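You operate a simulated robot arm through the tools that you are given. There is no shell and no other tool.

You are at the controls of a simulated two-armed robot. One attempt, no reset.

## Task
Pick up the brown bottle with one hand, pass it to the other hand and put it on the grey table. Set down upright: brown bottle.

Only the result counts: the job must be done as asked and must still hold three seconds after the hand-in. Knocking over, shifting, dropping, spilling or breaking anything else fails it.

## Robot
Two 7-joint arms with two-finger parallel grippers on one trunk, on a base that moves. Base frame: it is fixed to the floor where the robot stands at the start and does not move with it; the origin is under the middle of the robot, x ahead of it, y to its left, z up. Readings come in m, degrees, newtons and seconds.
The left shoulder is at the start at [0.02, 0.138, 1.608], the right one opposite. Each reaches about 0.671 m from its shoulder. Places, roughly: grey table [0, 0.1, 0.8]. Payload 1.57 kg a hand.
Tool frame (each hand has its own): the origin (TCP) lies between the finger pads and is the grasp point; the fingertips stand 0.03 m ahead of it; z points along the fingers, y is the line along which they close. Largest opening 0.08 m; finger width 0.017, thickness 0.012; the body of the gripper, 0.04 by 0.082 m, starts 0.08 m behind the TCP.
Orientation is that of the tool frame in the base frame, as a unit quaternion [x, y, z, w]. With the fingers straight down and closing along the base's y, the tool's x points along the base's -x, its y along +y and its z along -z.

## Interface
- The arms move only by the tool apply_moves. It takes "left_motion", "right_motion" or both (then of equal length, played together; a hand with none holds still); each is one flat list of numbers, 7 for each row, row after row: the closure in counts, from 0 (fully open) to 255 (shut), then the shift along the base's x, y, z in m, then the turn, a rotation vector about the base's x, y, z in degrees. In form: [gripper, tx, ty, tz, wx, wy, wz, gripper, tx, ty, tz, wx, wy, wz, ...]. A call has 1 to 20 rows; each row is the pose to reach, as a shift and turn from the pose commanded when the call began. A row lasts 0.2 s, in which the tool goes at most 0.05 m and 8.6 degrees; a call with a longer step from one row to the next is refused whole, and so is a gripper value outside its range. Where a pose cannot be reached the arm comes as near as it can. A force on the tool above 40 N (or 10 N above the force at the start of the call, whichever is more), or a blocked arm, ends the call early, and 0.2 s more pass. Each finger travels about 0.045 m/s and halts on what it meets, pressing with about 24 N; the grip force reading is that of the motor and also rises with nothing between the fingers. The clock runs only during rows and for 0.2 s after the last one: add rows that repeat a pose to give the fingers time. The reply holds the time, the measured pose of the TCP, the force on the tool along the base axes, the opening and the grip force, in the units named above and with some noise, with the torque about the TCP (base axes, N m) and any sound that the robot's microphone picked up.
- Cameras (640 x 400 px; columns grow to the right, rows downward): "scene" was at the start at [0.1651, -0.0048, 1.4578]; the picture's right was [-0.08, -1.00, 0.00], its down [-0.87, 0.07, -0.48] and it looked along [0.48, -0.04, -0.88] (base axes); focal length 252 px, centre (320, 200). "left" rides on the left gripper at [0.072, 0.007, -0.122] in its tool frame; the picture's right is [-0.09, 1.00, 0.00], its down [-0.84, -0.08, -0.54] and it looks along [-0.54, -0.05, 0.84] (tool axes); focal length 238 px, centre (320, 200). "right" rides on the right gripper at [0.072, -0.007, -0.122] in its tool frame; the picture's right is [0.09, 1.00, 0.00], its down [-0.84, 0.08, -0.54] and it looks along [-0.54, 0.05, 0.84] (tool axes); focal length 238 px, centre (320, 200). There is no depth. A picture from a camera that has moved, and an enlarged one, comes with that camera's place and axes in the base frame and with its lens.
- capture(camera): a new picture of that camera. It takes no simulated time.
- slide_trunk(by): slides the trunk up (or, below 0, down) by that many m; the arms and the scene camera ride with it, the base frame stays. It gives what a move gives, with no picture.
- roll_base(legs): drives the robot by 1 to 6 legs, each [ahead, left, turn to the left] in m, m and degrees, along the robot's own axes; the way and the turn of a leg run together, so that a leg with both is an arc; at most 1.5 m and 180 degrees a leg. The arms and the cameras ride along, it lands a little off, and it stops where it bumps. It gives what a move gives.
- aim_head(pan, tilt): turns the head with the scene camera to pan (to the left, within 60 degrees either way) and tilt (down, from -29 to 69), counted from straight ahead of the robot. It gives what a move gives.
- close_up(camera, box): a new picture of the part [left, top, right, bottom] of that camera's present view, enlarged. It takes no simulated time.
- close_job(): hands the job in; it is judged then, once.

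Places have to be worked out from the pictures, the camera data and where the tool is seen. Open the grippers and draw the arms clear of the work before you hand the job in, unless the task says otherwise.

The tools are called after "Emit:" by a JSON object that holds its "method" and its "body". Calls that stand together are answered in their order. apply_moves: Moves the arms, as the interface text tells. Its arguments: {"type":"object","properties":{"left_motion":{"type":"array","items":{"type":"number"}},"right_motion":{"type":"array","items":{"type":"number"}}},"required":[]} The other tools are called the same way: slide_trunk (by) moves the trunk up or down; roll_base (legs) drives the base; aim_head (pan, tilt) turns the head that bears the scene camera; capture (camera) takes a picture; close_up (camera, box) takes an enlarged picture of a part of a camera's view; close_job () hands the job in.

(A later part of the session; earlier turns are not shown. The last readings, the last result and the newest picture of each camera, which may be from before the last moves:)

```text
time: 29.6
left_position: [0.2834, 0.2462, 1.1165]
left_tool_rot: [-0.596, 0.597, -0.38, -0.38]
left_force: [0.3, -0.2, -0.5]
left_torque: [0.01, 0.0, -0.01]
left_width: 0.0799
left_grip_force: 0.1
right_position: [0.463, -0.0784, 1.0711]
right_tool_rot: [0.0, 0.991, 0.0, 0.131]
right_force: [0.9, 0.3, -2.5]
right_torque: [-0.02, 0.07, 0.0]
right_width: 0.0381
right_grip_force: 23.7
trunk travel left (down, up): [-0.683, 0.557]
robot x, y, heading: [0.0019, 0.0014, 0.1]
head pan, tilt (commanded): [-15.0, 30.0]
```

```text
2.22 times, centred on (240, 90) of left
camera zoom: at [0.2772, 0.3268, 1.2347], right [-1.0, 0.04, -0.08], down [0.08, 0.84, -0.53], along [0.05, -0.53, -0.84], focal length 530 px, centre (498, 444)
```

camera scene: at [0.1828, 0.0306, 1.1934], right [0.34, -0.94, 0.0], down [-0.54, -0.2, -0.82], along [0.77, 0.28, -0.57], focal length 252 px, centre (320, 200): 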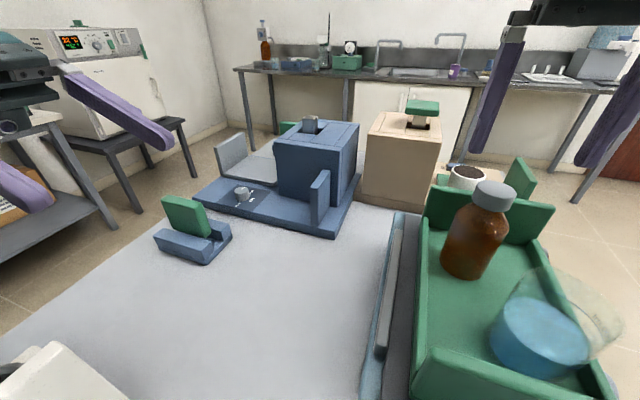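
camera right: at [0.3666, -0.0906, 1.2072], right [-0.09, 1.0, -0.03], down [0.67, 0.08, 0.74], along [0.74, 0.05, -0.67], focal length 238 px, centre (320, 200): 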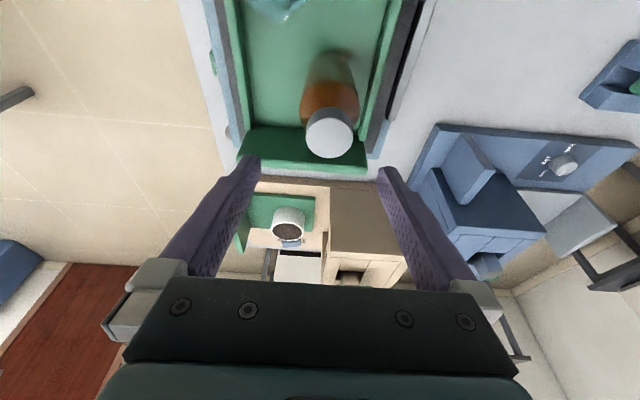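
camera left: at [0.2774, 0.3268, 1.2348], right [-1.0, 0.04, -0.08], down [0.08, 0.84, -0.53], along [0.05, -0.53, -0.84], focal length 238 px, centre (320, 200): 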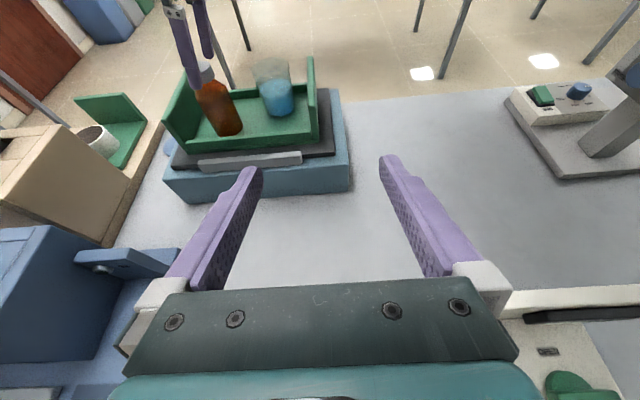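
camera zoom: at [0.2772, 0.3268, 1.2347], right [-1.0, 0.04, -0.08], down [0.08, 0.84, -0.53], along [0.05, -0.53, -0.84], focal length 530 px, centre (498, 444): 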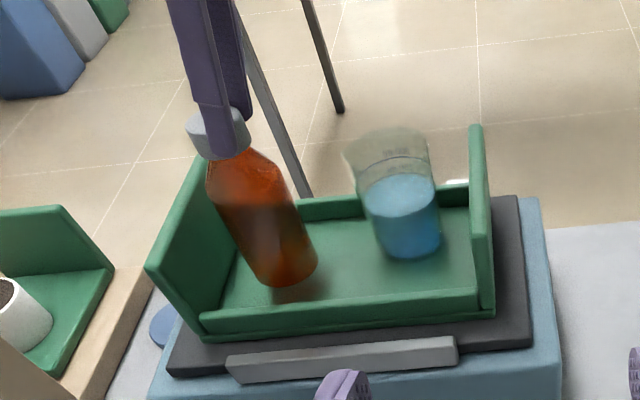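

The bottle is lifted freely (about 2.5 N of weight). I raise it further, well clear of the tray walls and the glass.

Emit:
{"method": "apply_moves", "body": {"right_motion": [255, 0, 0, 0.02, 0, 0, 0, 255, 0, 0, 0.04, 0, 0, 0, 255, 0, 0, 0.06, 0, 0, 0, 255, 0, 0, 0.08, 0, 0, 0, 255, 0, 0, 0.1, 0, 0, 0, 255, 0, 0, 0.12, 0, 0, 0, 255, 0, 0, 0.12, 0, 0, 0]}}

Emit:
{"method": "close_up", "body": {"camera": "left", "box": [440, 40, 640, 240]}}

Emit:
{"method": "capture", "body": {"camera": "left"}}

Emit:
{"method": "capture", "body": {"camera": "scene"}}

```text
time: 31.2
left_position: [0.2832, 0.2469, 1.1183]
left_tool_rot: [-0.596, 0.597, -0.38, -0.38]
left_force: [0.3, 0.4, 0.4]
left_torque: [-0.03, 0.04, -0.01]
left_width: 0.08
left_grip_force: 0.0
right_position: [0.4633, -0.0786, 1.1928]
right_tool_rot: [0.0, 0.991, -0.001, 0.131]
right_force: [0.5, -0.5, -2.5]
right_torque: [0.0, 0.08, -0.02]
right_width: 0.0381
right_grip_force: 24.2
trunk travel left (down, up): [-0.683, 0.557]
robot x, y, heading: [-0.0016, 0.001, 0.3]
head pan, tilt (commanded): [-15.0, 30.0]
```

```text
2.00 times, centred on (540, 140) of left
camera zoom: at [0.2772, 0.3268, 1.2347], right [-1.0, 0.04, -0.08], down [0.08, 0.84, -0.53], along [0.05, -0.53, -0.84], focal length 477 px, centre (-120, 320)
```

zoom: 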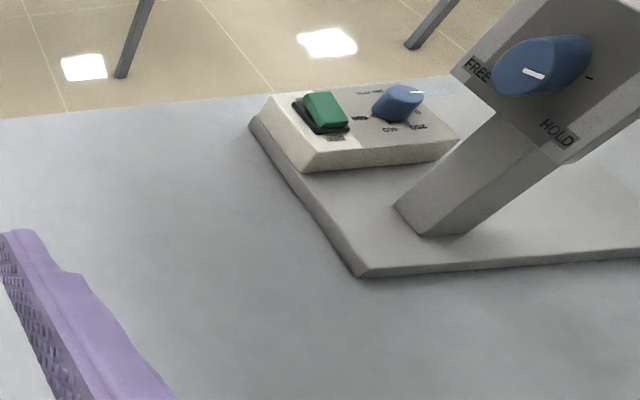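

```text
taken
camera left: at [0.2772, 0.3268, 1.2347], right [-1.0, 0.04, -0.08], down [0.08, 0.84, -0.53], along [0.05, -0.53, -0.84], focal length 238 px, centre (320, 200)
```

left: 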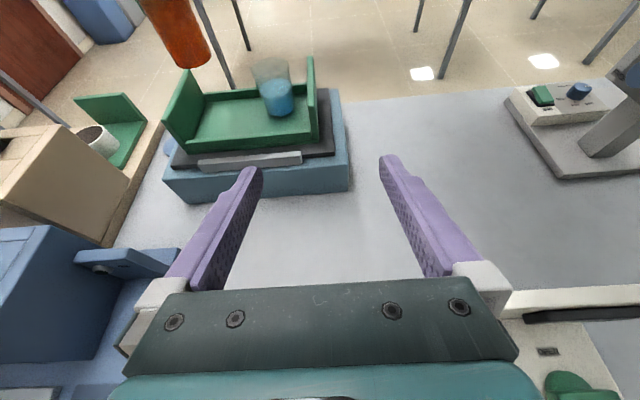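

```text
taken
camera scene: at [0.1872, -0.0228, 1.2011], right [-0.26, -0.97, 0.0], down [-0.48, 0.13, -0.87], along [0.84, -0.22, -0.5], focal length 252 px, centre (320, 200)
```

scene: 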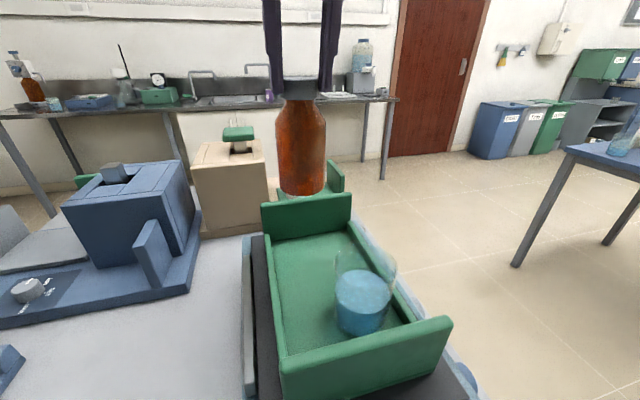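

The bottle hangs safely above the tray. There is an instrument standing on the table behind/under the robot, so before deciding whether the trunk may go lower I turn the left hand camera to look at what's beneath the torso.

Emit:
{"method": "apply_moves", "body": {"left_motion": [0, -0.015, -0.01, 0, 0, 0, -8, 0, -0.03, -0.02, 0, 0, 0, -16, 0, -0.045, -0.03, 0, 0, 0, -24, 0, -0.06, -0.04, 0, 0, 0, -32, 0, -0.07, -0.04, 0, 0, 0, -40, 0, -0.07, -0.04, 0, 0, 0, -40]}}

Emit:
{"method": "capture", "body": {"camera": "left"}}

```text
time: 32.6
left_position: [0.2138, 0.2054, 1.1179]
left_tool_rot: [-0.356, 0.764, -0.227, -0.487]
left_force: [0.0, -0.4, 0.6]
left_torque: [-0.01, -0.01, -0.03]
left_width: 0.08
left_grip_force: 0.0
right_position: [0.464, -0.0788, 1.1906]
right_tool_rot: [0.0, 0.991, 0.0, 0.131]
right_force: [-0.4, 1.0, -2.5]
right_torque: [0.02, 0.02, -0.01]
right_width: 0.0382
right_grip_force: 23.7
trunk travel left (down, up): [-0.683, 0.557]
robot x, y, heading: [-0.0007, -0.0003, -0.1]
head pan, tilt (commanded): [-15.0, 30.0]
```

```text
taken
camera left: at [0.2608, 0.2723, 1.235], right [-0.74, 0.67, -0.08], down [0.6, 0.6, -0.53], along [-0.31, -0.44, -0.84], focal length 238 px, centre (320, 200)
```

left: 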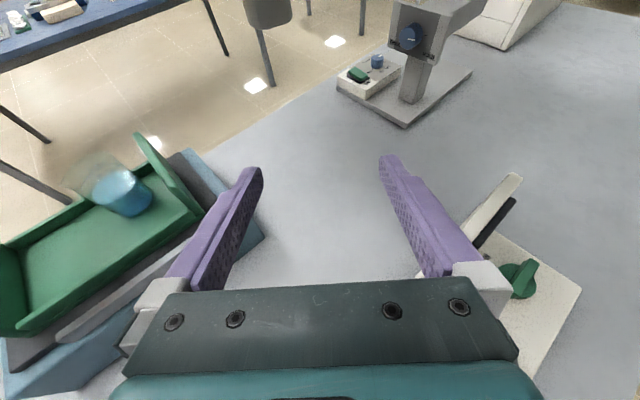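

No column is visible below about z 1.1, so the robot seems to hang over the table. I pitch the left camera up to see the underside of the torso.

Emit:
{"method": "apply_moves", "body": {"left_motion": [0, 0.01, 0.01, 0, -6.13, 5.14, 0, 0, 0.02, 0.02, 0, -12.26, 10.28, 0, 0, 0.03, 0.03, 0, -18.4, 15.4, 0, 0, 0.03, 0.03, 0, -24.5, 20.6, 0, 0, 0.03, 0.03, 0, -30.6, 25.7, 0, 0, 0.03, 0.03, 0, -30.6, 25.7, 0]}}

Emit:
{"method": "capture", "body": {"camera": "left"}}

```text
time: 34.0
left_position: [0.1684, 0.1951, 1.1182]
left_tool_rot: [0.257, -0.552, 0.335, 0.719]
left_force: [0.4, 0.6, 0.5]
left_torque: [0.0, 0.0, -0.01]
left_width: 0.0803
left_grip_force: 0.1
left hand out of reach, approached as far as the arm can: row 2, 3, 4, 5, 6
right_position: [0.4631, -0.0788, 1.1918]
right_tool_rot: [0.0, 0.991, 0.0, 0.13]
right_force: [-0.2, -0.5, -2.8]
right_torque: [-0.01, 0.06, 0.0]
right_width: 0.0381
right_grip_force: 24.2
trunk travel left (down, up): [-0.683, 0.557]
robot x, y, heading: [0.0013, -0.0022, 0.1]
head pan, tilt (commanded): [-15.0, 30.0]
```

```text
taken
camera left: at [0.2518, 0.3052, 1.1566], right [-0.78, 0.62, -0.09], down [0.26, 0.19, -0.95], along [-0.57, -0.76, -0.3], focal length 238 px, centre (320, 200)
```

left: 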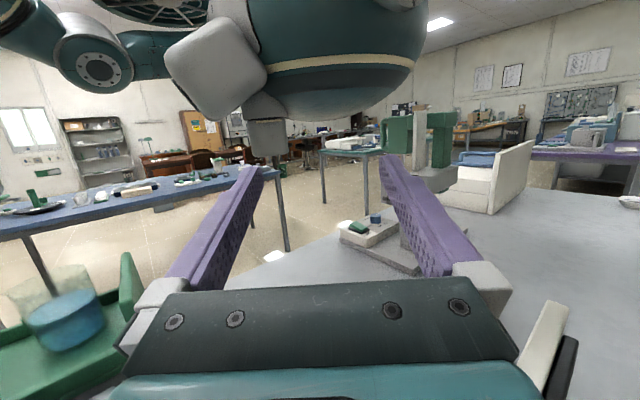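

The torso's underside hangs at about z 1.16 with a microscope-like stand close behind it, so I won't lower the trunk further; instead I'll use a steeper (40°) left-hand tilt for placing. I bring the left hand back out.

Emit:
{"method": "apply_moves", "body": {"left_motion": [0, 0.01, 0.002, 0, 6.13, -5.14, 0, 0, 0.02, 0.004, 0, 12.26, -10.28, 0, 0, 0.03, 0.006, 0, 18.4, -15.4, 0, 0, 0.04, 0.01, 0, 24.5, -20.6, 0, 0, 0.045, 0.01, 0, 30.6, -25.7, 0, 0, 0.045, 0.01, 0, 30.6, -25.7, 0]}}

Emit:
{"method": "apply_moves", "body": {"left_motion": [0, 0.02, 0.015, 0, 0, 0, 8, 0, 0.04, 0.03, 0, 0, 0, 16, 0, 0.06, 0.045, 0, 0, 0, 24, 0, 0.08, 0.06, 0, 0, 0, 32, 0, 0.1, 0.075, 0, 0, 0, 40, 0, 0.1, 0.075, 0, 0, 0, 40]}}

Emit:
{"method": "apply_moves", "body": {"left_motion": [0, 0, 0, 0, 7.5, 0, 0, 0, 0, 0, 0, 15, 0, 0, 0, 0, 0, 0, 15, 0, 0]}}

```text
time: 35.4
left_position: [0.2132, 0.2058, 1.1202]
left_tool_rot: [-0.357, 0.765, -0.226, -0.486]
left_force: [0.6, 0.1, 0.0]
left_torque: [0.02, 0.02, 0.02]
left_width: 0.0802
left_grip_force: 0.0
right_position: [0.4632, -0.0785, 1.1921]
right_tool_rot: [0.0, 0.991, 0.0, 0.131]
right_force: [-0.1, -0.2, -3.1]
right_torque: [-0.02, 0.04, -0.01]
right_width: 0.0381
right_grip_force: 24.2
trunk travel left (down, up): [-0.683, 0.557]
robot x, y, heading: [0.002, -0.0015, -0.1]
head pan, tilt (commanded): [-15.0, 30.0]
```

```text
time: 36.8
left_position: [0.3137, 0.2809, 1.121]
left_tool_rot: [0.596, -0.596, 0.38, 0.381]
left_force: [0.9, 0.7, 0.2]
left_torque: [-0.01, 0.03, 0.03]
left_width: 0.0798
left_grip_force: 0.1
right_position: [0.4645, -0.0787, 1.192]
right_tool_rot: [0.0, 0.991, 0.0, 0.131]
right_force: [0.2, 0.7, -3.2]
right_torque: [-0.01, 0.07, -0.04]
right_width: 0.038
right_grip_force: 23.6
trunk travel left (down, up): [-0.683, 0.557]
robot x, y, heading: [-0.003, 0.0028, 0.3]
head pan, tilt (commanded): [-15.0, 30.0]
```

```text
time: 37.6
left_position: [0.3139, 0.2831, 1.1227]
left_tool_rot: [-0.641, 0.641, -0.299, -0.299]
left_force: [0.3, 0.7, -0.7]
left_torque: [0.01, 0.01, 0.03]
left_width: 0.0803
left_grip_force: 0.1
right_position: [0.461, -0.0788, 1.1918]
right_tool_rot: [0.0, 0.991, 0.0, 0.131]
right_force: [-0.2, 0.0, -2.7]
right_torque: [0.01, 0.08, -0.01]
right_width: 0.0378
right_grip_force: 24.3
trunk travel left (down, up): [-0.683, 0.557]
robot x, y, heading: [-0.0025, 0.0033, -0.2]
head pan, tilt (commanded): [-15.0, 30.0]
```

Before the handover I test, with the empty left hand, that the intended placing pose near [0.30, 0.13] just above the table is reachable in this orientation.

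Emit:
{"method": "apply_moves", "body": {"left_motion": [0, -0.002, -0.022, -0.03, 0, 0, 0, 0, -0.004, -0.044, -0.06, 0, 0, 0, 0, -0.006, -0.066, -0.095, 0, 0, 0, 0, -0.008, -0.088, -0.13, 0, 0, 0, 0, -0.01, -0.11, -0.165, 0, 0, 0, 0, -0.012, -0.132, -0.2, 0, 0, 0, 0, -0.014, -0.153, -0.23, 0, 0, 0, 0, -0.014, -0.153, -0.255, 0, 0, 0, 0, -0.014, -0.153, -0.255, 0, 0, 0]}}

Emit:
{"method": "capture", "body": {"camera": "left"}}

Emit:
{"method": "aim_head", "body": {"pan": 20, "tilt": 50}}

Emit:
{"method": "capture", "body": {"camera": "scene"}}

```text
time: 39.6
left_position: [0.297, 0.1298, 0.8662]
left_tool_rot: [-0.641, 0.641, -0.298, -0.298]
left_force: [-0.8, 0.0, 1.0]
left_torque: [-0.03, 0.05, -0.04]
left_width: 0.08
left_grip_force: 0.0
right_position: [0.4634, -0.0788, 1.1918]
right_tool_rot: [0.0, 0.992, -0.001, 0.13]
right_force: [1.0, 0.6, -3.6]
right_torque: [0.01, 0.04, 0.0]
right_width: 0.0377
right_grip_force: 23.8
trunk travel left (down, up): [-0.683, 0.557]
robot x, y, heading: [-0.0006, -0.0018, -0.2]
head pan, tilt (commanded): [-15.0, 30.0]
```

```text
taken
camera left: at [0.2909, 0.1771, 0.9998], right [-1.0, 0.06, -0.07], down [0.08, 0.95, -0.29], along [0.05, -0.3, -0.95], focal length 238 px, centre (320, 200)
```

left: 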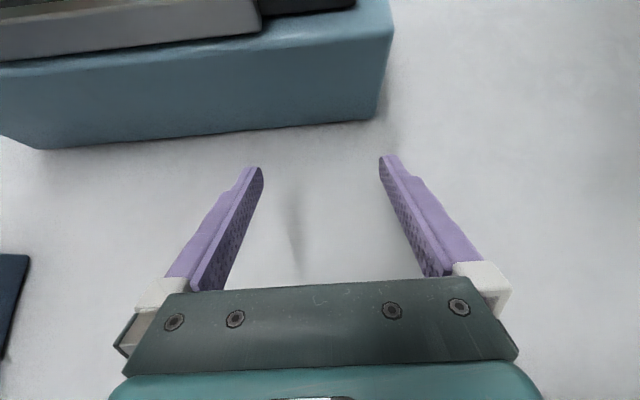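

```text
time: 40.6
left_position: [0.2981, 0.1297, 0.8663]
left_tool_rot: [0.641, -0.641, 0.299, 0.298]
left_force: [-0.3, -0.1, 0.1]
left_torque: [-0.03, 0.0, 0.0]
left_width: 0.0801
left_grip_force: 0.0
right_position: [0.4625, -0.0787, 1.1926]
right_tool_rot: [0.0, 0.991, 0.0, 0.13]
right_force: [-0.1, 0.5, -3.0]
right_torque: [-0.02, 0.09, 0.01]
right_width: 0.0377
right_grip_force: 23.8
trunk travel left (down, up): [-0.683, 0.557]
robot x, y, heading: [0.0, -0.0037, -0.0]
head pan, tilt (commanded): [20.0, 50.0]
```

```text
taken
camera scene: at [0.1722, 0.0269, 1.1716], right [0.34, -0.94, 0.0], down [-0.72, -0.26, -0.64], along [0.6, 0.22, -0.77], focal length 252 px, centre (320, 200)
```

scene: 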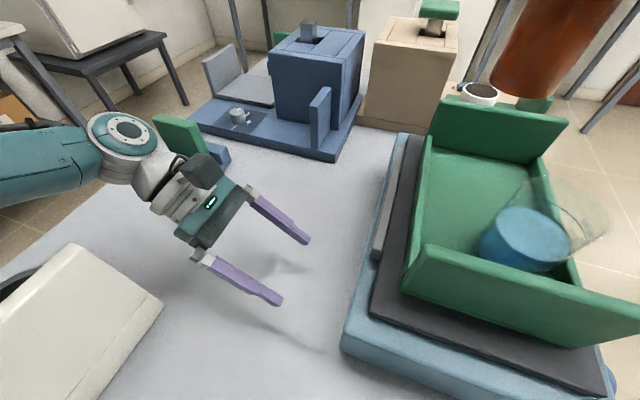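

The placing pose is reachable and the spot is free. I retract the left hand to a waiting pose and bring the bottle with the right hand to the handover place near [0.345, 0.02].

Emit:
{"method": "apply_moves", "body": {"left_motion": [0, 0.006, 0.02, 0.035, 0, 0, 0, 0, 0.012, 0.04, 0.07, 0, 0, 0, 0, 0.018, 0.06, 0.105, 0, 0, 0, 0, 0.024, 0.08, 0.14, 0, 0, 0, 0, 0.03, 0.1, 0.175, 0, 0, 0, 0, 0.036, 0.12, 0.21, 0, 0, 0, 0, 0.042, 0.14, 0.245, 0, 0, 0, 0, 0.042, 0.14, 0.245, 0, 0, 0], "right_motion": [255, -0.01, 0.01, 0, 0, 0, 0, 255, -0.03, 0.027, 0, 0, 0, 0, 255, -0.05, 0.044, 0, 0, 0, 0, 255, -0.07, 0.061, 0, 0, 0, 0, 255, -0.09, 0.078, 0, 0, 0, 0, 255, -0.11, 0.092, 0, 0, 0, 0, 255, -0.12, 0.1, 0, 0, 0, 0, 255, -0.12, 0.1, 0, 0, 0, 0]}}

Emit:
{"method": "capture", "body": {"camera": "left"}}

Emit:
{"method": "close_up", "body": {"camera": "right", "box": [230, 80, 410, 260]}}

```text
time: 42.4
left_position: [0.3402, 0.2716, 1.1121]
left_tool_rot: [-0.641, 0.641, -0.299, -0.299]
left_force: [0.3, -0.1, -0.4]
left_torque: [-0.03, 0.0, 0.01]
left_width: 0.0797
left_grip_force: 0.0
right_position: [0.3436, 0.0224, 1.1905]
right_tool_rot: [0.001, 0.991, -0.001, 0.131]
right_force: [0.2, 0.3, -2.8]
right_torque: [0.02, 0.1, 0.03]
right_width: 0.0375
right_grip_force: 24.3
trunk travel left (down, up): [-0.683, 0.557]
robot x, y, heading: [0.0009, -0.0004, 0.1]
head pan, tilt (commanded): [20.0, 50.0]
```

```text
taken
camera left: at [0.3339, 0.3186, 1.2456], right [-1.0, 0.06, -0.07], down [0.08, 0.95, -0.29], along [0.05, -0.3, -0.95], focal length 238 px, centre (320, 200)
```

left: 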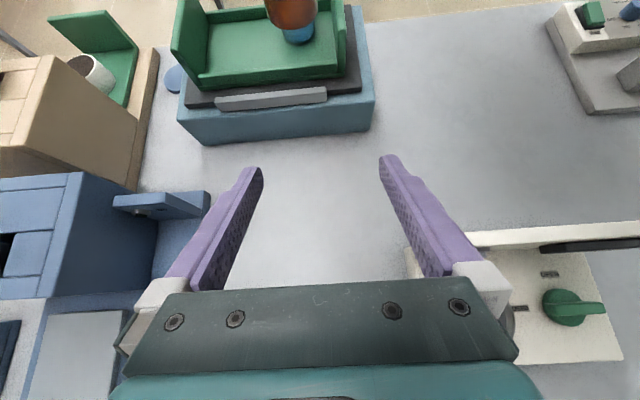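

```text
2.22 times, centred on (320, 170) of right
camera zoom: at [0.2423, 0.0157, 1.2886], right [-0.09, 1.0, -0.02], down [0.67, 0.08, 0.74], along [0.74, 0.05, -0.67], focal length 530 px, centre (320, 267)
```

zoom: 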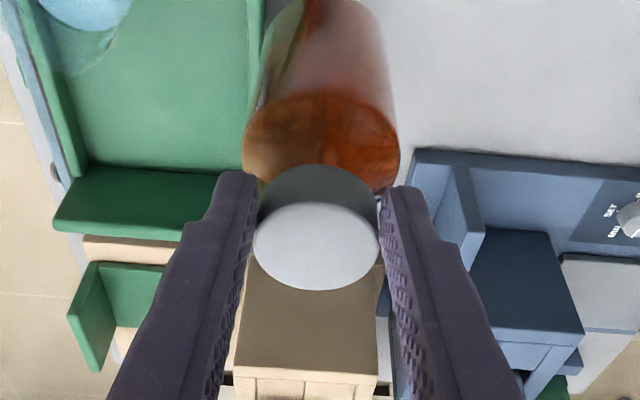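

The bottle is steady in the grip. I now yaw the right hand by +90° so its camera and palm turn away from the side the left hand will approach from.

Emit:
{"method": "apply_moves", "body": {"right_motion": [255, 0, 0, 0, 0, 0, 6, 255, 0, 0, 0, 0, 0, 14, 255, 0, 0, 0, 0, 0, 22, 255, 0, 0, 0, 0, 0, 30, 255, 0, 0, 0, 0, 0, 38, 255, 0, 0, 0, 0, 0, 46, 255, 0, 0, 0, 0, 0, 54, 255, 0, 0, 0, 0, 0, 62, 255, 0, 0, 0, 0, 0, 70, 255, 0, 0, 0, 0, 0, 78, 255, 0, 0, 0, 0, 0, 85, 255, 0, 0, 0, 0, 0, 90, 255, 0, 0, 0, 0, 0, 90]}}

Emit:
{"method": "capture", "body": {"camera": "right"}}

Emit:
{"method": "aim_head", "body": {"pan": 5, "tilt": 25}}

Emit:
{"method": "capture", "body": {"camera": "scene"}}

Emit:
{"method": "capture", "body": {"camera": "left"}}

```text
time: 45.2
left_position: [0.3407, 0.2698, 1.1123]
left_tool_rot: [0.642, -0.641, 0.298, 0.298]
left_force: [0.5, 0.3, 0.9]
left_torque: [0.0, 0.01, 0.02]
left_width: 0.08
left_grip_force: 0.0
right_position: [0.3415, 0.0219, 1.1918]
right_tool_rot: [0.702, -0.7, -0.091, -0.093]
right_force: [-0.1, -0.3, 0.0]
right_torque: [0.0, 0.04, 0.01]
right_width: 0.0
right_grip_force: 21.1
trunk travel left (down, up): [-0.683, 0.557]
robot x, y, heading: [0.0012, -0.002, 0.2]
head pan, tilt (commanded): [20.0, 50.0]
```

```text
taken
camera right: at [0.3491, -0.0793, 1.2896], right [-1.0, -0.09, -0.02], down [-0.08, 0.67, 0.74], along [-0.05, 0.74, -0.67], focal length 238 px, centre (320, 200)
```

right: 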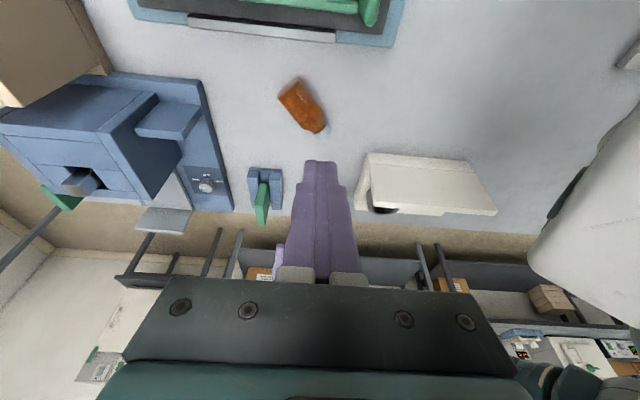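

```text
time: 46.1
left_position: [0.3405, 0.2701, 1.1126]
left_tool_rot: [-0.641, 0.641, -0.299, -0.299]
left_force: [-0.2, -0.3, 0.3]
left_torque: [0.0, -0.03, 0.01]
left_width: 0.0801
left_grip_force: 0.1
right_position: [0.3436, 0.0218, 1.1899]
right_tool_rot: [0.702, -0.7, -0.093, -0.092]
right_force: [-0.2, -1.3, 0.2]
right_torque: [0.01, -0.03, -0.03]
right_width: 0.0
right_grip_force: 21.3
trunk travel left (down, up): [-0.683, 0.557]
robot x, y, heading: [0.0018, 0.0032, 0.1]
head pan, tilt (commanded): [5.0, 25.0]
```

```text
taken
camera scene: at [0.1918, 0.0087, 1.2091], right [0.09, -1.0, 0.0], down [-0.42, -0.04, -0.91], along [0.9, 0.08, -0.42], focal length 252 px, centre (320, 200)
```

scene: 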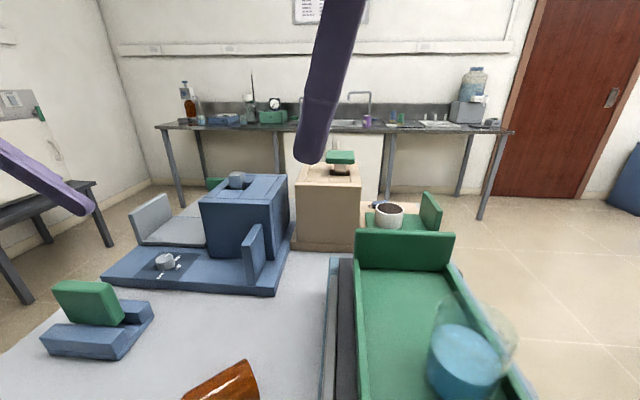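

```text
taken
camera left: at [0.3341, 0.3183, 1.2452], right [-1.0, 0.06, -0.07], down [0.08, 0.95, -0.29], along [0.05, -0.3, -0.95], focal length 238 px, centre (320, 200)
```

left: 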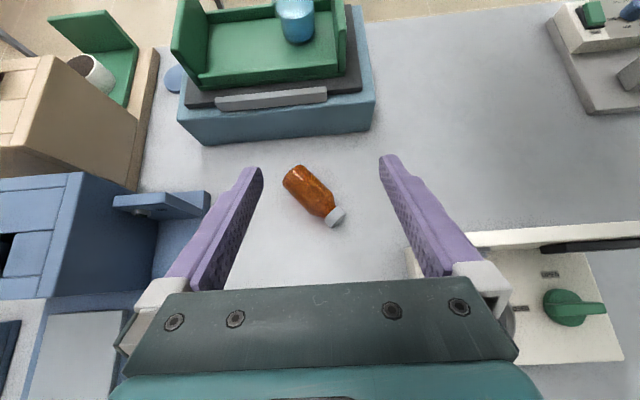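

The bottle slipped out of the cap grip during the yaw (right width now 0.0) and fell onto the table: it now lies on its side near [0.36, 0.18], looking intact, with nothing else apparently touched. I'll recover: move the right hand away (opening it, undoing the yaw), then inspect the lying bottle and everything around it.

Emit:
{"method": "apply_moves", "body": {"right_motion": [0, 0, -0.01, 0, 0, 0, -8, 0, 0, -0.02, 0, 0, 0, -16, 0, 0, -0.03, 0, 0, 0, -24, 0, 0, -0.04, 0, 0, 0, -32, 0, 0, -0.05, 0, 0, 0, -40, 0, 0, -0.06, 0, 0, 0, -48, 0, 0, -0.07, 0, 0, 0, -56, 0, 0, -0.08, 0, 0, 0, -64, 0, 0, -0.09, 0, 0, 0, -72, 0, 0, -0.1, 0, 0, 0, -80, 0, 0, -0.11, 0, 0, 0, -87, 0, 0, -0.12, 0, 0, 0, -90, 0, 0, -0.12, 0, 0, 0, -90]}}

Emit:
{"method": "apply_moves", "body": {"right_motion": [0, 0, 0, 0, 0, 7.5, 0, 0, 0, 0, 0, 0, 15, 0, 0, 0, 0, 0, 0, 15, 0]}}

Emit:
{"method": "aim_head", "body": {"pan": 25, "tilt": 50}}

Emit:
{"method": "capture", "body": {"camera": "scene"}}

Emit:
{"method": "close_up", "body": {"camera": "left", "box": [250, 130, 400, 250]}}

Emit:
{"method": "capture", "body": {"camera": "right"}}

```text
time: 48.9
left_position: [0.3407, 0.27, 1.1118]
left_tool_rot: [0.641, -0.641, 0.298, 0.298]
left_force: [-0.7, 0.3, 0.4]
left_torque: [0.01, -0.03, -0.03]
left_width: 0.0799
left_grip_force: 0.0
right_position: [0.3425, -0.0978, 1.1919]
right_tool_rot: [0.0, 0.991, -0.001, 0.131]
right_force: [-1.3, -0.1, -0.4]
right_torque: [-0.01, -0.01, 0.02]
right_width: 0.08
right_grip_force: 0.2
trunk travel left (down, up): [-0.683, 0.557]
robot x, y, heading: [0.0016, 0.0002, 0.0]
head pan, tilt (commanded): [5.0, 25.0]
```

```text
time: 49.7
left_position: [0.3408, 0.2719, 1.1123]
left_tool_rot: [-0.641, 0.641, -0.299, -0.299]
left_force: [0.4, -0.1, 0.2]
left_torque: [0.03, 0.02, 0.04]
left_width: 0.0803
left_grip_force: 0.0
right_position: [0.3417, -0.0976, 1.191]
right_tool_rot: [0.0, 1.0, 0.001, -0.001]
right_force: [1.1, 0.4, 0.2]
right_torque: [-0.02, -0.02, -0.02]
right_width: 0.0802
right_grip_force: 0.1
trunk travel left (down, up): [-0.683, 0.557]
robot x, y, heading: [0.0006, -0.0031, -0.0]
head pan, tilt (commanded): [5.0, 25.0]
```

```text
time: 50.6
left_position: [0.3408, 0.2714, 1.1123]
left_tool_rot: [0.641, -0.641, 0.299, 0.299]
left_force: [0.7, 0.2, 0.7]
left_torque: [0.01, 0.0, -0.01]
left_width: 0.0801
left_grip_force: 0.1
right_position: [0.3433, -0.0977, 1.1917]
right_tool_rot: [0.0, 1.0, 0.0, 0.0]
right_force: [0.4, -0.2, 0.3]
right_torque: [-0.04, -0.02, -0.03]
right_width: 0.08
right_grip_force: 0.0
trunk travel left (down, up): [-0.683, 0.557]
robot x, y, heading: [-0.0012, 0.0024, 0.2]
head pan, tilt (commanded): [25.0, 50.0]
```

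```text
taken
camera scene: at [0.1699, 0.0331, 1.1717], right [0.42, -0.91, 0.0], down [-0.69, -0.32, -0.64], along [0.58, 0.27, -0.77], focal length 252 px, centre (320, 200)
```

scene: 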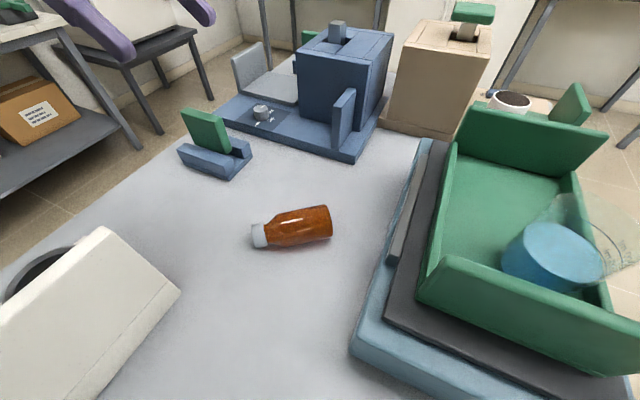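

```text
3.33 times, centred on (325, 190) of left
camera zoom: at [0.3341, 0.3183, 1.2452], right [-1.0, 0.06, -0.07], down [0.08, 0.95, -0.29], along [0.05, -0.3, -0.95], focal length 794 px, centre (303, 233)
```

zoom: 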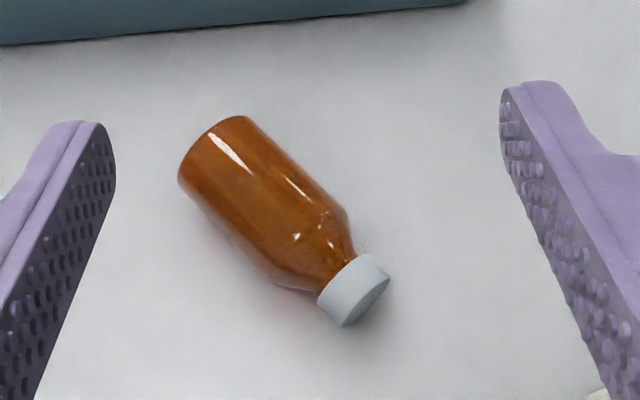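

```text
taken
camera right: at [0.2703, -0.1051, 1.3125], right [-0.09, 1.0, 0.0], down [0.84, 0.08, 0.54], along [0.54, 0.05, -0.84], focal length 238 px, centre (320, 200)
```

right: 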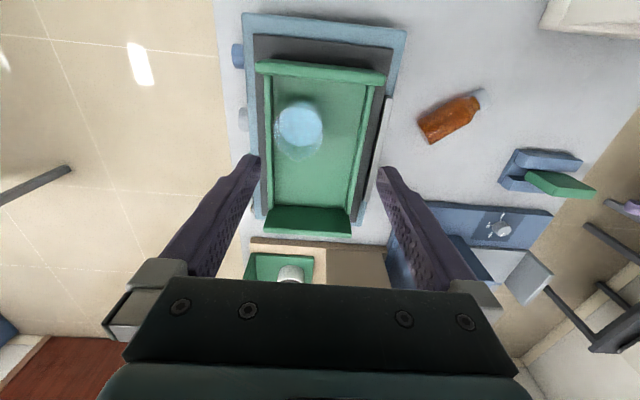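

The bottle is intact and still, lying with its cap toward [0.32, 0.22] and its base at [0.40, 0.13]; tray, glass and the rest are unchanged. New plan: the left hand grips the body (not the cap) from above, turns it upright, and the right hand takes it from above around the body. First I set the left hand vertical again.

Emit:
{"method": "apply_moves", "body": {"left_motion": [0, 0, -0.01, 0, 8.33, 0, 0, 0, 0.005, -0.02, 0, 16.67, 0, 0, 0, 0.01, -0.03, 0, 25, 0, 0, 0, 0.01, -0.04, 0, 33.3, 0, 0, 0, 0.01, -0.05, 0, 41.6, 0, 0, 0, 0.01, -0.06, 0, 50, 0, 0, 0, 0.01, -0.06, 0, 50, 0, 0]}}

Emit:
{"method": "apply_moves", "body": {"left_motion": [0, 0, 0, 0, 0, 0, -8.2, 0, 0, 0, 0, 0, 0, -16.4, 0, 0, 0, 0, 0, 0, -24.6, 0, 0, 0, 0, 0, 0, -32.8, 0, 0, 0, 0, 0, 0, -41, 0, 0, 0, 0, 0, 0, -49.2, 0, 0, 0, 0, 0, 0, -57.4, 0, 0, 0, 0, 0, 0, -65.6, 0, 0, 0, 0, 0, 0, -73.8, 0, 0, 0, 0, 0, 0, -82, 0, 0, 0, 0, 0, 0, -90.2, 0, 0, 0, 0, 0, 0, -98.4, 0, 0, 0, 0, 0, 0, -106.6, 0, 0, 0, 0, 0, 0, -114.8, 0, 0, 0, 0, 0, 0, -123, 0, 0, 0, 0, 0, 0, -131, 0, 0, 0, 0, 0, 0, -138.7, 0, 0, 0, 0, 0, 0, -138.7]}}

Emit:
{"method": "capture", "body": {"camera": "left"}}

```text
time: 52.2
left_position: [0.3511, 0.209, 1.112]
left_tool_rot: [-0.707, 0.707, 0.002, 0.001]
left_force: [-0.4, -0.9, -0.3]
left_torque: [0.0, 0.02, 0.03]
left_width: 0.0799
left_grip_force: 0.1
right_position: [0.3416, -0.099, 1.1916]
right_tool_rot: [0.0, 1.0, 0.0, -0.001]
right_force: [0.2, -0.6, 0.3]
right_torque: [-0.03, 0.02, 0.0]
right_width: 0.0803
right_grip_force: 0.1
trunk travel left (down, up): [-0.683, 0.557]
robot x, y, heading: [0.0007, -0.0009, 0.0]
head pan, tilt (commanded): [25.0, 50.0]
```

```text
time: 56.0
left_position: [0.3515, 0.2079, 1.1121]
left_tool_rot: [0.413, 0.911, 0.0, 0.0]
left_force: [-0.6, 1.5, -0.5]
left_torque: [-0.01, 0.03, 0.03]
left_width: 0.0799
left_grip_force: 0.0
right_position: [0.343, -0.0984, 1.1917]
right_tool_rot: [0.0, 1.0, 0.0, -0.001]
right_force: [-0.1, -0.5, -0.4]
right_torque: [0.0, 0.02, 0.0]
right_width: 0.0798
right_grip_force: 0.0
trunk travel left (down, up): [-0.683, 0.557]
robot x, y, heading: [-0.0042, 0.002, 0.2]
head pan, tilt (commanded): [25.0, 50.0]
```

```text
taken
camera left: at [0.3098, 0.2675, 1.2339], right [0.81, 0.59, 0.0], down [0.49, -0.68, 0.54], along [0.32, -0.44, -0.84], focal length 238 px, centre (320, 200)
```

left: 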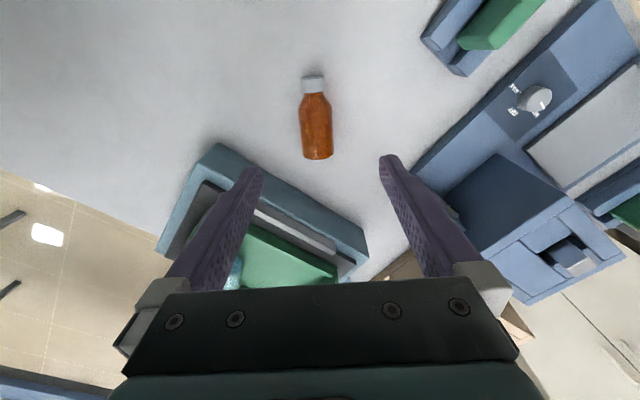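

The yaw is reached and the bottle appears nearly aligned in the left camera. I zoom in to locate it exactly.

Emit:
{"method": "close_up", "body": {"camera": "left", "box": [260, 60, 380, 180]}}

```text
3.33 times, centred on (320, 120) of left
camera zoom: at [0.3098, 0.2675, 1.2339], right [0.81, 0.59, 0.0], down [0.49, -0.68, 0.54], along [0.32, -0.44, -0.84], focal length 794 px, centre (320, 467)
```

zoom: 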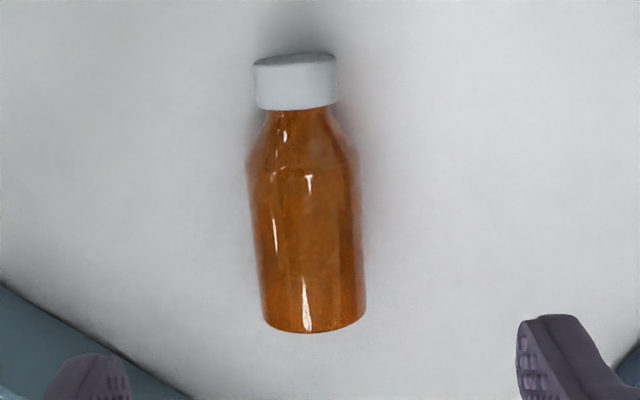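

Triangulated: base at [0.403, 0.134], cap top at [0.324, 0.229], so the grasp point on the body is about [0.374, 0.169]. I move above it at z 0.92 with a small yaw trim and re-check.

Emit:
{"method": "apply_moves", "body": {"left_motion": [0, 0.006, -0.01, -0.03, 0, 0, -0.5, 0, 0.012, -0.02, -0.07, 0, 0, -1, 0, 0.018, -0.03, -0.11, 0, 0, -1.4, 0, 0.0227, -0.0393, -0.15, 0, 0, -1.4, 0, 0.0227, -0.0393, -0.185, 0, 0, -1.4, 0, 0.0227, -0.0393, -0.192, 0, 0, -1.4, 0, 0.0227, -0.0393, -0.192, 0, 0, -1.4]}}

Emit:
{"method": "capture", "body": {"camera": "left"}}

Emit:
{"method": "close_up", "body": {"camera": "scene", "box": [200, 120, 380, 280]}}

```text
time: 57.6
left_position: [0.3757, 0.1714, 0.9169]
left_tool_rot: [0.423, 0.906, -0.001, 0.0]
left_force: [0.1, 0.1, 0.8]
left_torque: [0.02, 0.01, 0.05]
left_width: 0.0799
left_grip_force: 0.0
right_position: [0.3423, -0.0982, 1.1913]
right_tool_rot: [0.0, 1.0, 0.0, -0.001]
right_force: [0.3, -0.1, -0.6]
right_torque: [0.04, 0.03, -0.01]
right_width: 0.0797
right_grip_force: 0.1
trunk travel left (down, up): [-0.683, 0.557]
robot x, y, heading: [-0.0018, 0.0032, 0.0]
head pan, tilt (commanded): [25.0, 50.0]
```

```text
taken
camera left: at [0.3347, 0.2308, 1.0397], right [0.82, 0.57, 0.0], down [0.48, -0.69, 0.54], along [0.31, -0.45, -0.84], focal length 238 px, centre (320, 200)
```

left: 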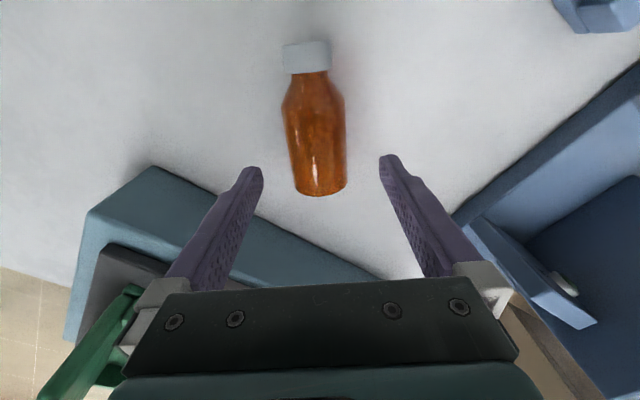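

```text
2.50 times, centred on (290, 200) of scene
camera zoom: at [0.1698, 0.0331, 1.1717], right [0.42, -0.91, 0.0], down [-0.69, -0.32, -0.64], along [0.58, 0.27, -0.77], focal length 629 px, centre (395, 200)
```

zoom: 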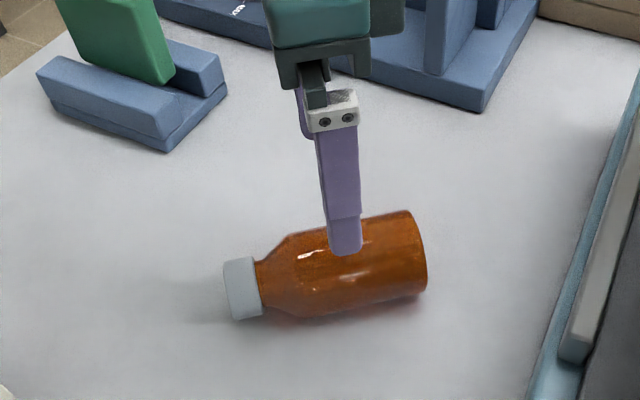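

The hand is lined up with the bottle axis (about 2 mm to trim). I descend to z 0.836 so the fingertips straddle the body just above the table.

Emit:
{"method": "apply_moves", "body": {"left_motion": [0, -0.0018, -0.0015, -0.02, 0, 0, 0, 0, -0.0018, -0.0015, -0.04, 0, 0, 0, 0, -0.0018, -0.0015, -0.058, 0, 0, 0, 0, -0.0018, -0.0015, -0.07, 0, 0, 0, 0, -0.0018, -0.0015, -0.0765, 0, 0, 0, 0, -0.0018, -0.0015, -0.081, 0, 0, 0, 0, -0.0018, -0.0015, -0.081, 0, 0, 0]}}

Emit:
{"method": "capture", "body": {"camera": "left"}}

Emit:
{"method": "close_up", "body": {"camera": "scene", "box": [200, 120, 380, 280]}}

```text
time: 59.2
left_position: [0.3732, 0.1696, 0.8371]
left_tool_rot: [0.423, 0.906, 0.0, 0.0]
left_force: [0.9, -0.1, 0.3]
left_torque: [-0.03, 0.06, 0.02]
left_width: 0.0801
left_grip_force: 0.1
right_position: [0.3429, -0.0973, 1.1915]
right_tool_rot: [-0.001, 1.0, 0.0, 0.0]
right_force: [0.2, 0.2, 0.0]
right_torque: [-0.01, 0.03, -0.01]
right_width: 0.0804
right_grip_force: 0.0
trunk travel left (down, up): [-0.683, 0.557]
robot x, y, heading: [-0.001, -0.0008, 0.0]
head pan, tilt (commanded): [25.0, 50.0]
```

```text
taken
camera left: at [0.3319, 0.2284, 0.9597], right [0.82, 0.57, 0.0], down [0.48, -0.69, 0.54], along [0.31, -0.45, -0.84], focal length 238 px, centre (320, 200)
```

left: 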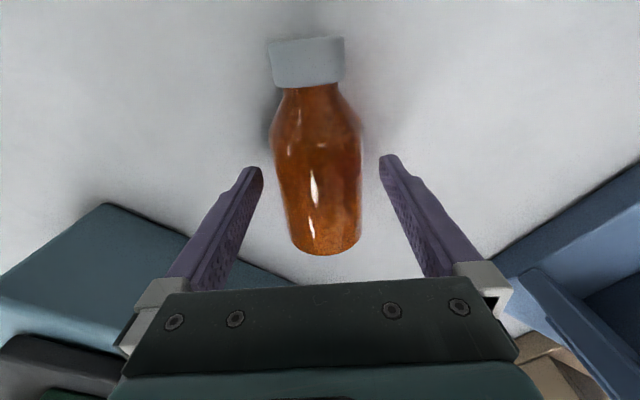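

```text
2.50 times, centred on (290, 200) of scene
camera zoom: at [0.1698, 0.0331, 1.1717], right [0.42, -0.91, 0.0], down [-0.69, -0.32, -0.64], along [0.58, 0.27, -0.77], focal length 629 px, centre (395, 200)
```

zoom: 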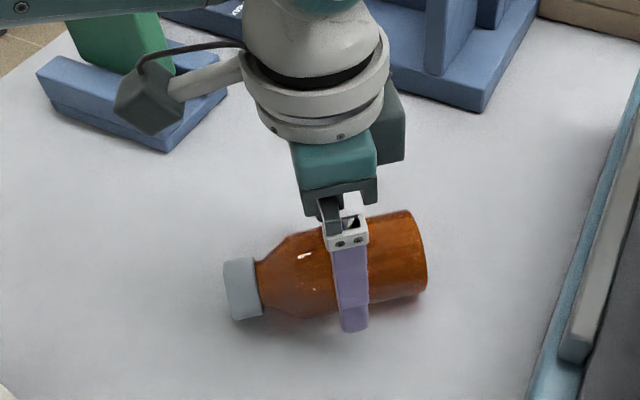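

The fingers straddle the body well clear on both sides. I close the left gripper on the body.

Emit:
{"method": "apply_moves", "body": {"left_motion": [255, 0, 0, 0, 0, 0, 0, 255, 0, 0, 0, 0, 0, 0, 255, 0, 0, 0, 0, 0, 0, 255, 0, 0, 0, 0, 0, 0, 255, 0, 0, 0, 0, 0, 0]}}

Emit:
{"method": "capture", "body": {"camera": "left"}}

Emit:
{"method": "close_up", "body": {"camera": "scene", "box": [200, 120, 380, 280]}}

```text
time: 60.4
left_position: [0.3725, 0.1683, 0.8381]
left_tool_rot: [0.424, 0.906, 0.0, 0.0]
left_force: [0.2, 0.6, 0.3]
left_torque: [-0.01, 0.07, 0.04]
left_width: 0.0592
left_grip_force: 24.3
right_position: [0.3419, -0.0987, 1.1921]
right_tool_rot: [0.0, 1.0, 0.0, 0.0]
right_force: [-0.6, -0.4, 0.4]
right_torque: [0.01, -0.02, 0.0]
right_width: 0.0801
right_grip_force: 0.0
trunk travel left (down, up): [-0.683, 0.557]
robot x, y, heading: [0.0007, -0.0041, 0.1]
head pan, tilt (commanded): [25.0, 50.0]
```

```text
taken
camera left: at [0.3319, 0.2284, 0.9597], right [0.82, 0.57, 0.0], down [0.48, -0.69, 0.54], along [0.31, -0.45, -0.84], focal length 238 px, centre (320, 200)
```

left: 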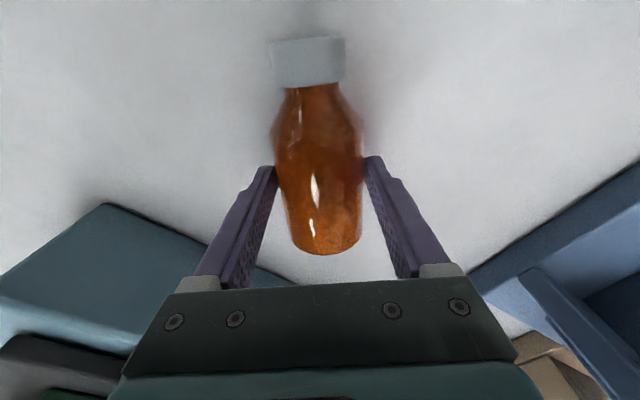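

```text
2.50 times, centred on (290, 200) of scene
camera zoom: at [0.1698, 0.0331, 1.1716], right [0.42, -0.91, 0.0], down [-0.69, -0.32, -0.64], along [0.58, 0.27, -0.77], focal length 629 px, centre (395, 200)
```

zoom: 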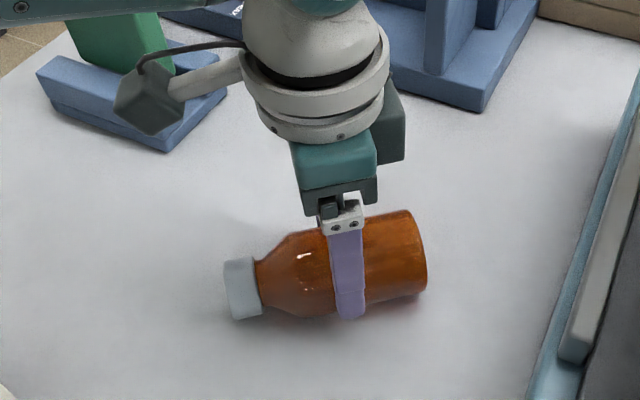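

The left hand holds the body firmly (width 0.059, 24 N). I lift it and turn it in yaw so that I can then tip it upright with the fingers pointing toward -y.

Emit:
{"method": "apply_moves", "body": {"left_motion": [255, 0, 0, 0.01, 0, 0, 0, 255, 0, 0, 0.03, 0, 0, 0, 255, 0, 0, 0.06, 0, 0, 4, 255, 0, 0, 0.09, 0, 0, 12, 255, 0, -0.005, 0.12, 0, 0, 20, 255, 0, -0.01, 0.15, 0, 0, 28, 255, -0.003, -0.015, 0.18, 0, 0, 36, 255, -0.006, -0.02, 0.21, 0, 0, 44, 255, -0.009, -0.025, 0.23, 0, 0, 52, 255, -0.012, -0.03, 0.245, 0, 0, 60, 255, -0.015, -0.035, 0.245, 0, 0, 68, 255, -0.018, -0.04, 0.245, 0, 0, 76, 255, -0.021, -0.045, 0.245, 0, 0, 84, 255, -0.024, -0.05, 0.245, 0, 0, 92, 255, -0.027, -0.055, 0.245, 0, 0, 100, 255, -0.03, -0.06, 0.245, 0, 0, 108, 255, -0.03, -0.065, 0.245, 0, 0, 116, 255, -0.03, -0.07, 0.245, 0, 0, 124, 255, -0.03, -0.07, 0.245, 0, 0, 132, 255, -0.03, -0.07, 0.245, 0, 0, 140]}}

Emit:
{"method": "capture", "body": {"camera": "left"}}

```text
time: 64.6
left_position: [0.3433, 0.0979, 1.0843]
left_tool_rot: [0.707, -0.707, 0.0, 0.0]
left_force: [-0.2, 0.6, -2.1]
left_torque: [0.01, -0.01, 0.03]
left_width: 0.0591
left_grip_force: 23.7
right_position: [0.3423, -0.1, 1.1907]
right_tool_rot: [0.0, 1.0, 0.001, 0.0]
right_force: [-0.4, -0.2, 0.4]
right_torque: [0.03, -0.02, -0.03]
right_width: 0.0799
right_grip_force: 0.1
trunk travel left (down, up): [-0.683, 0.557]
robot x, y, heading: [-0.0019, 0.0034, -0.1]
head pan, tilt (commanded): [25.0, 50.0]
```

```text
taken
camera left: at [0.3365, 0.026, 1.2058], right [-1.0, 0.09, 0.0], down [0.08, 0.84, 0.54], along [0.05, 0.54, -0.84], focal length 238 px, centre (320, 200)
```

left: 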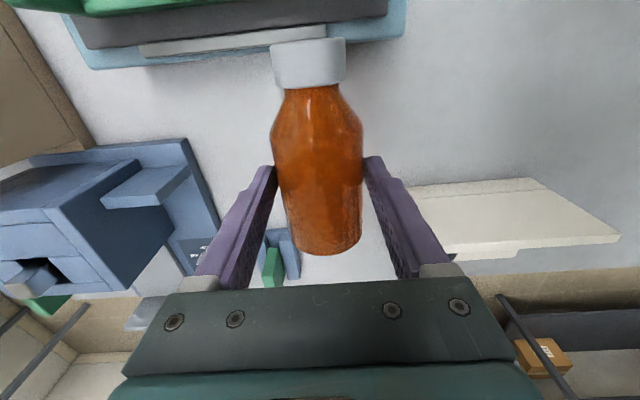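

The bottle hasn't shifted in the grip. Now I pitch the left hand so the fingers become horizontal and the bottle stands upright, while raising the right hand to be above the cap later.

Emit:
{"method": "apply_moves", "body": {"left_motion": [255, 0, 0, 0, -7, 0, 0, 255, 0, -0.005, 0, -15, 0, 0, 255, 0, -0.01, 0, -23, 0, 0, 255, 0, -0.015, 0, -31, 0, 0, 255, 0, -0.02, 0, -39, 0, 0, 255, 0, -0.025, 0, -47, 0, 0, 255, 0, -0.03, 0, -55, 0, 0, 255, 0, -0.035, 0, -63, 0, 0, 255, 0, -0.042, 0, -71, 0, 0, 255, 0, -0.049, 0, -79, 0, 0, 255, 0, -0.056, 0, -85, 0, 0, 255, 0, -0.062, 0, -90, 0, 0, 255, 0, -0.062, 0, -90, 0, 0], "right_motion": [0, 0, 0, 0.01, 0, 0, 0, 0, 0, 0, 0.02, 0, 0, 0, 0, 0, 0, 0.03, 0, 0, 0, 0, 0, 0, 0.04, 0, 0, 0, 0, 0, 0, 0.045, 0, 0, 0, 0, 0, 0, 0.045, 0, 0, 0, 0, 0, 0, 0.045, 0, 0, 0, 0, 0, 0, 0.045, 0, 0, 0, 0, 0, 0, 0.045, 0, 0, 0, 0, 0, 0, 0.045, 0, 0, 0, 0, 0, 0, 0.045, 0, 0, 0, 0, 0, 0, 0.045, 0, 0, 0, 0, 0, 0, 0.045, 0, 0, 0]}}

Emit:
{"method": "capture", "body": {"camera": "right"}}

Emit:
{"method": "aim_head", "body": {"pan": 10, "tilt": 30}}

Emit:
{"method": "capture", "body": {"camera": "scene"}}

Emit:
{"method": "capture", "body": {"camera": "left"}}

```text
time: 67.6
left_position: [0.3432, 0.0351, 1.0829]
left_tool_rot: [0.5, -0.499, 0.501, 0.499]
left_force: [0.1, 0.6, -3.2]
left_torque: [0.06, 0.02, 0.0]
left_width: 0.0591
left_grip_force: 24.3
right_position: [0.335, -0.0995, 1.2014]
right_tool_rot: [0.0, 0.999, -0.004, -0.054]
right_force: [-0.2, -0.5, 0.1]
right_torque: [0.02, 0.01, 0.03]
right_width: 0.0801
right_grip_force: 0.2
trunk travel left (down, up): [-0.683, 0.557]
robot x, y, heading: [0.0003, 0.0015, 0.1]
head pan, tilt (commanded): [25.0, 50.0]
stopped in row 13 (right hand): the arm was blocked; the commanded pose is now the measured one
```

```text
taken
camera right: at [0.2758, -0.1052, 1.3295], right [-0.09, 1.0, 0.0], down [0.89, 0.08, 0.45], along [0.45, 0.04, -0.89], focal length 238 px, centre (320, 200)
```

right: 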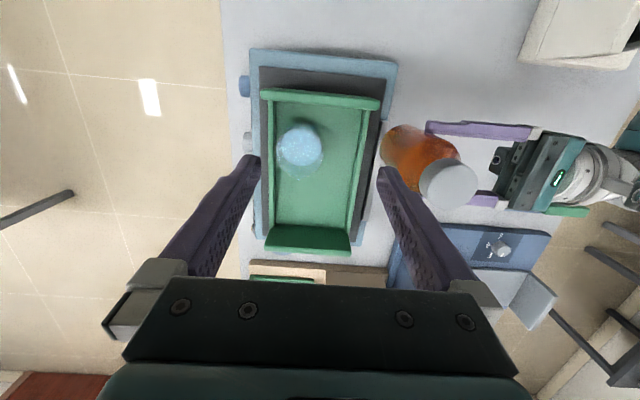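

```text
time: 68.4
left_position: [0.343, 0.0351, 1.0835]
left_tool_rot: [0.5, -0.499, 0.501, 0.499]
left_force: [0.9, -0.3, -3.2]
left_torque: [0.08, 0.0, -0.03]
left_width: 0.0591
left_grip_force: 24.4
right_position: [0.3349, -0.0988, 1.2017]
right_tool_rot: [0.0, 0.999, -0.004, -0.054]
right_force: [0.4, -0.3, -0.6]
right_torque: [0.01, 0.0, 0.0]
right_width: 0.08
right_grip_force: 0.0
trunk travel left (down, up): [-0.683, 0.557]
robot x, y, heading: [0.0026, -0.0006, -0.1]
head pan, tilt (commanded): [10.0, 30.0]
```

```text
taken
camera scene: at [0.1889, 0.0164, 1.2011], right [0.17, -0.98, 0.0], down [-0.49, -0.09, -0.87], along [0.85, 0.15, -0.5], focal length 252 px, centre (320, 200)
```

scene: 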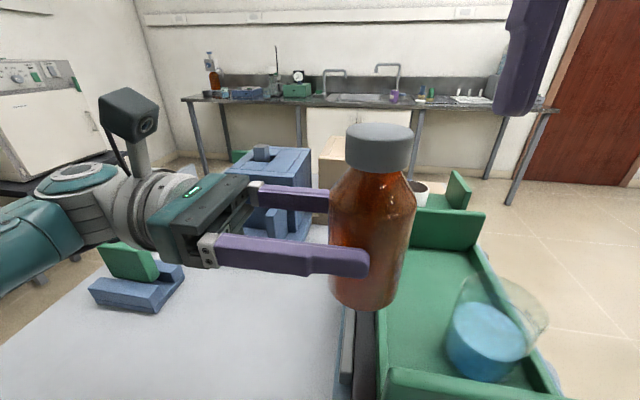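

```text
taken
camera left: at [0.3362, 0.1578, 1.1559], right [-1.0, 0.0, -0.09], down [0.08, 0.54, -0.84], along [0.05, -0.84, -0.54], focal length 238 px, centre (320, 200)
```

left: 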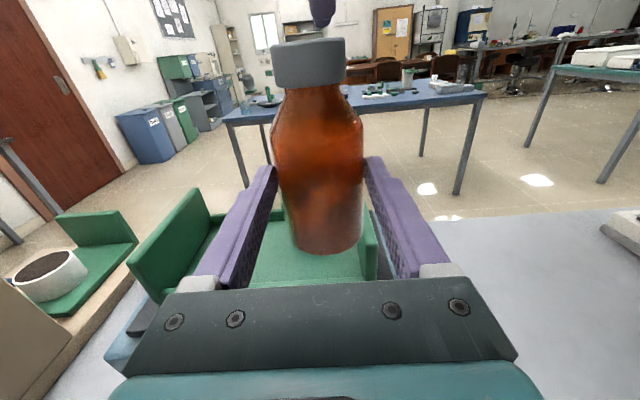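

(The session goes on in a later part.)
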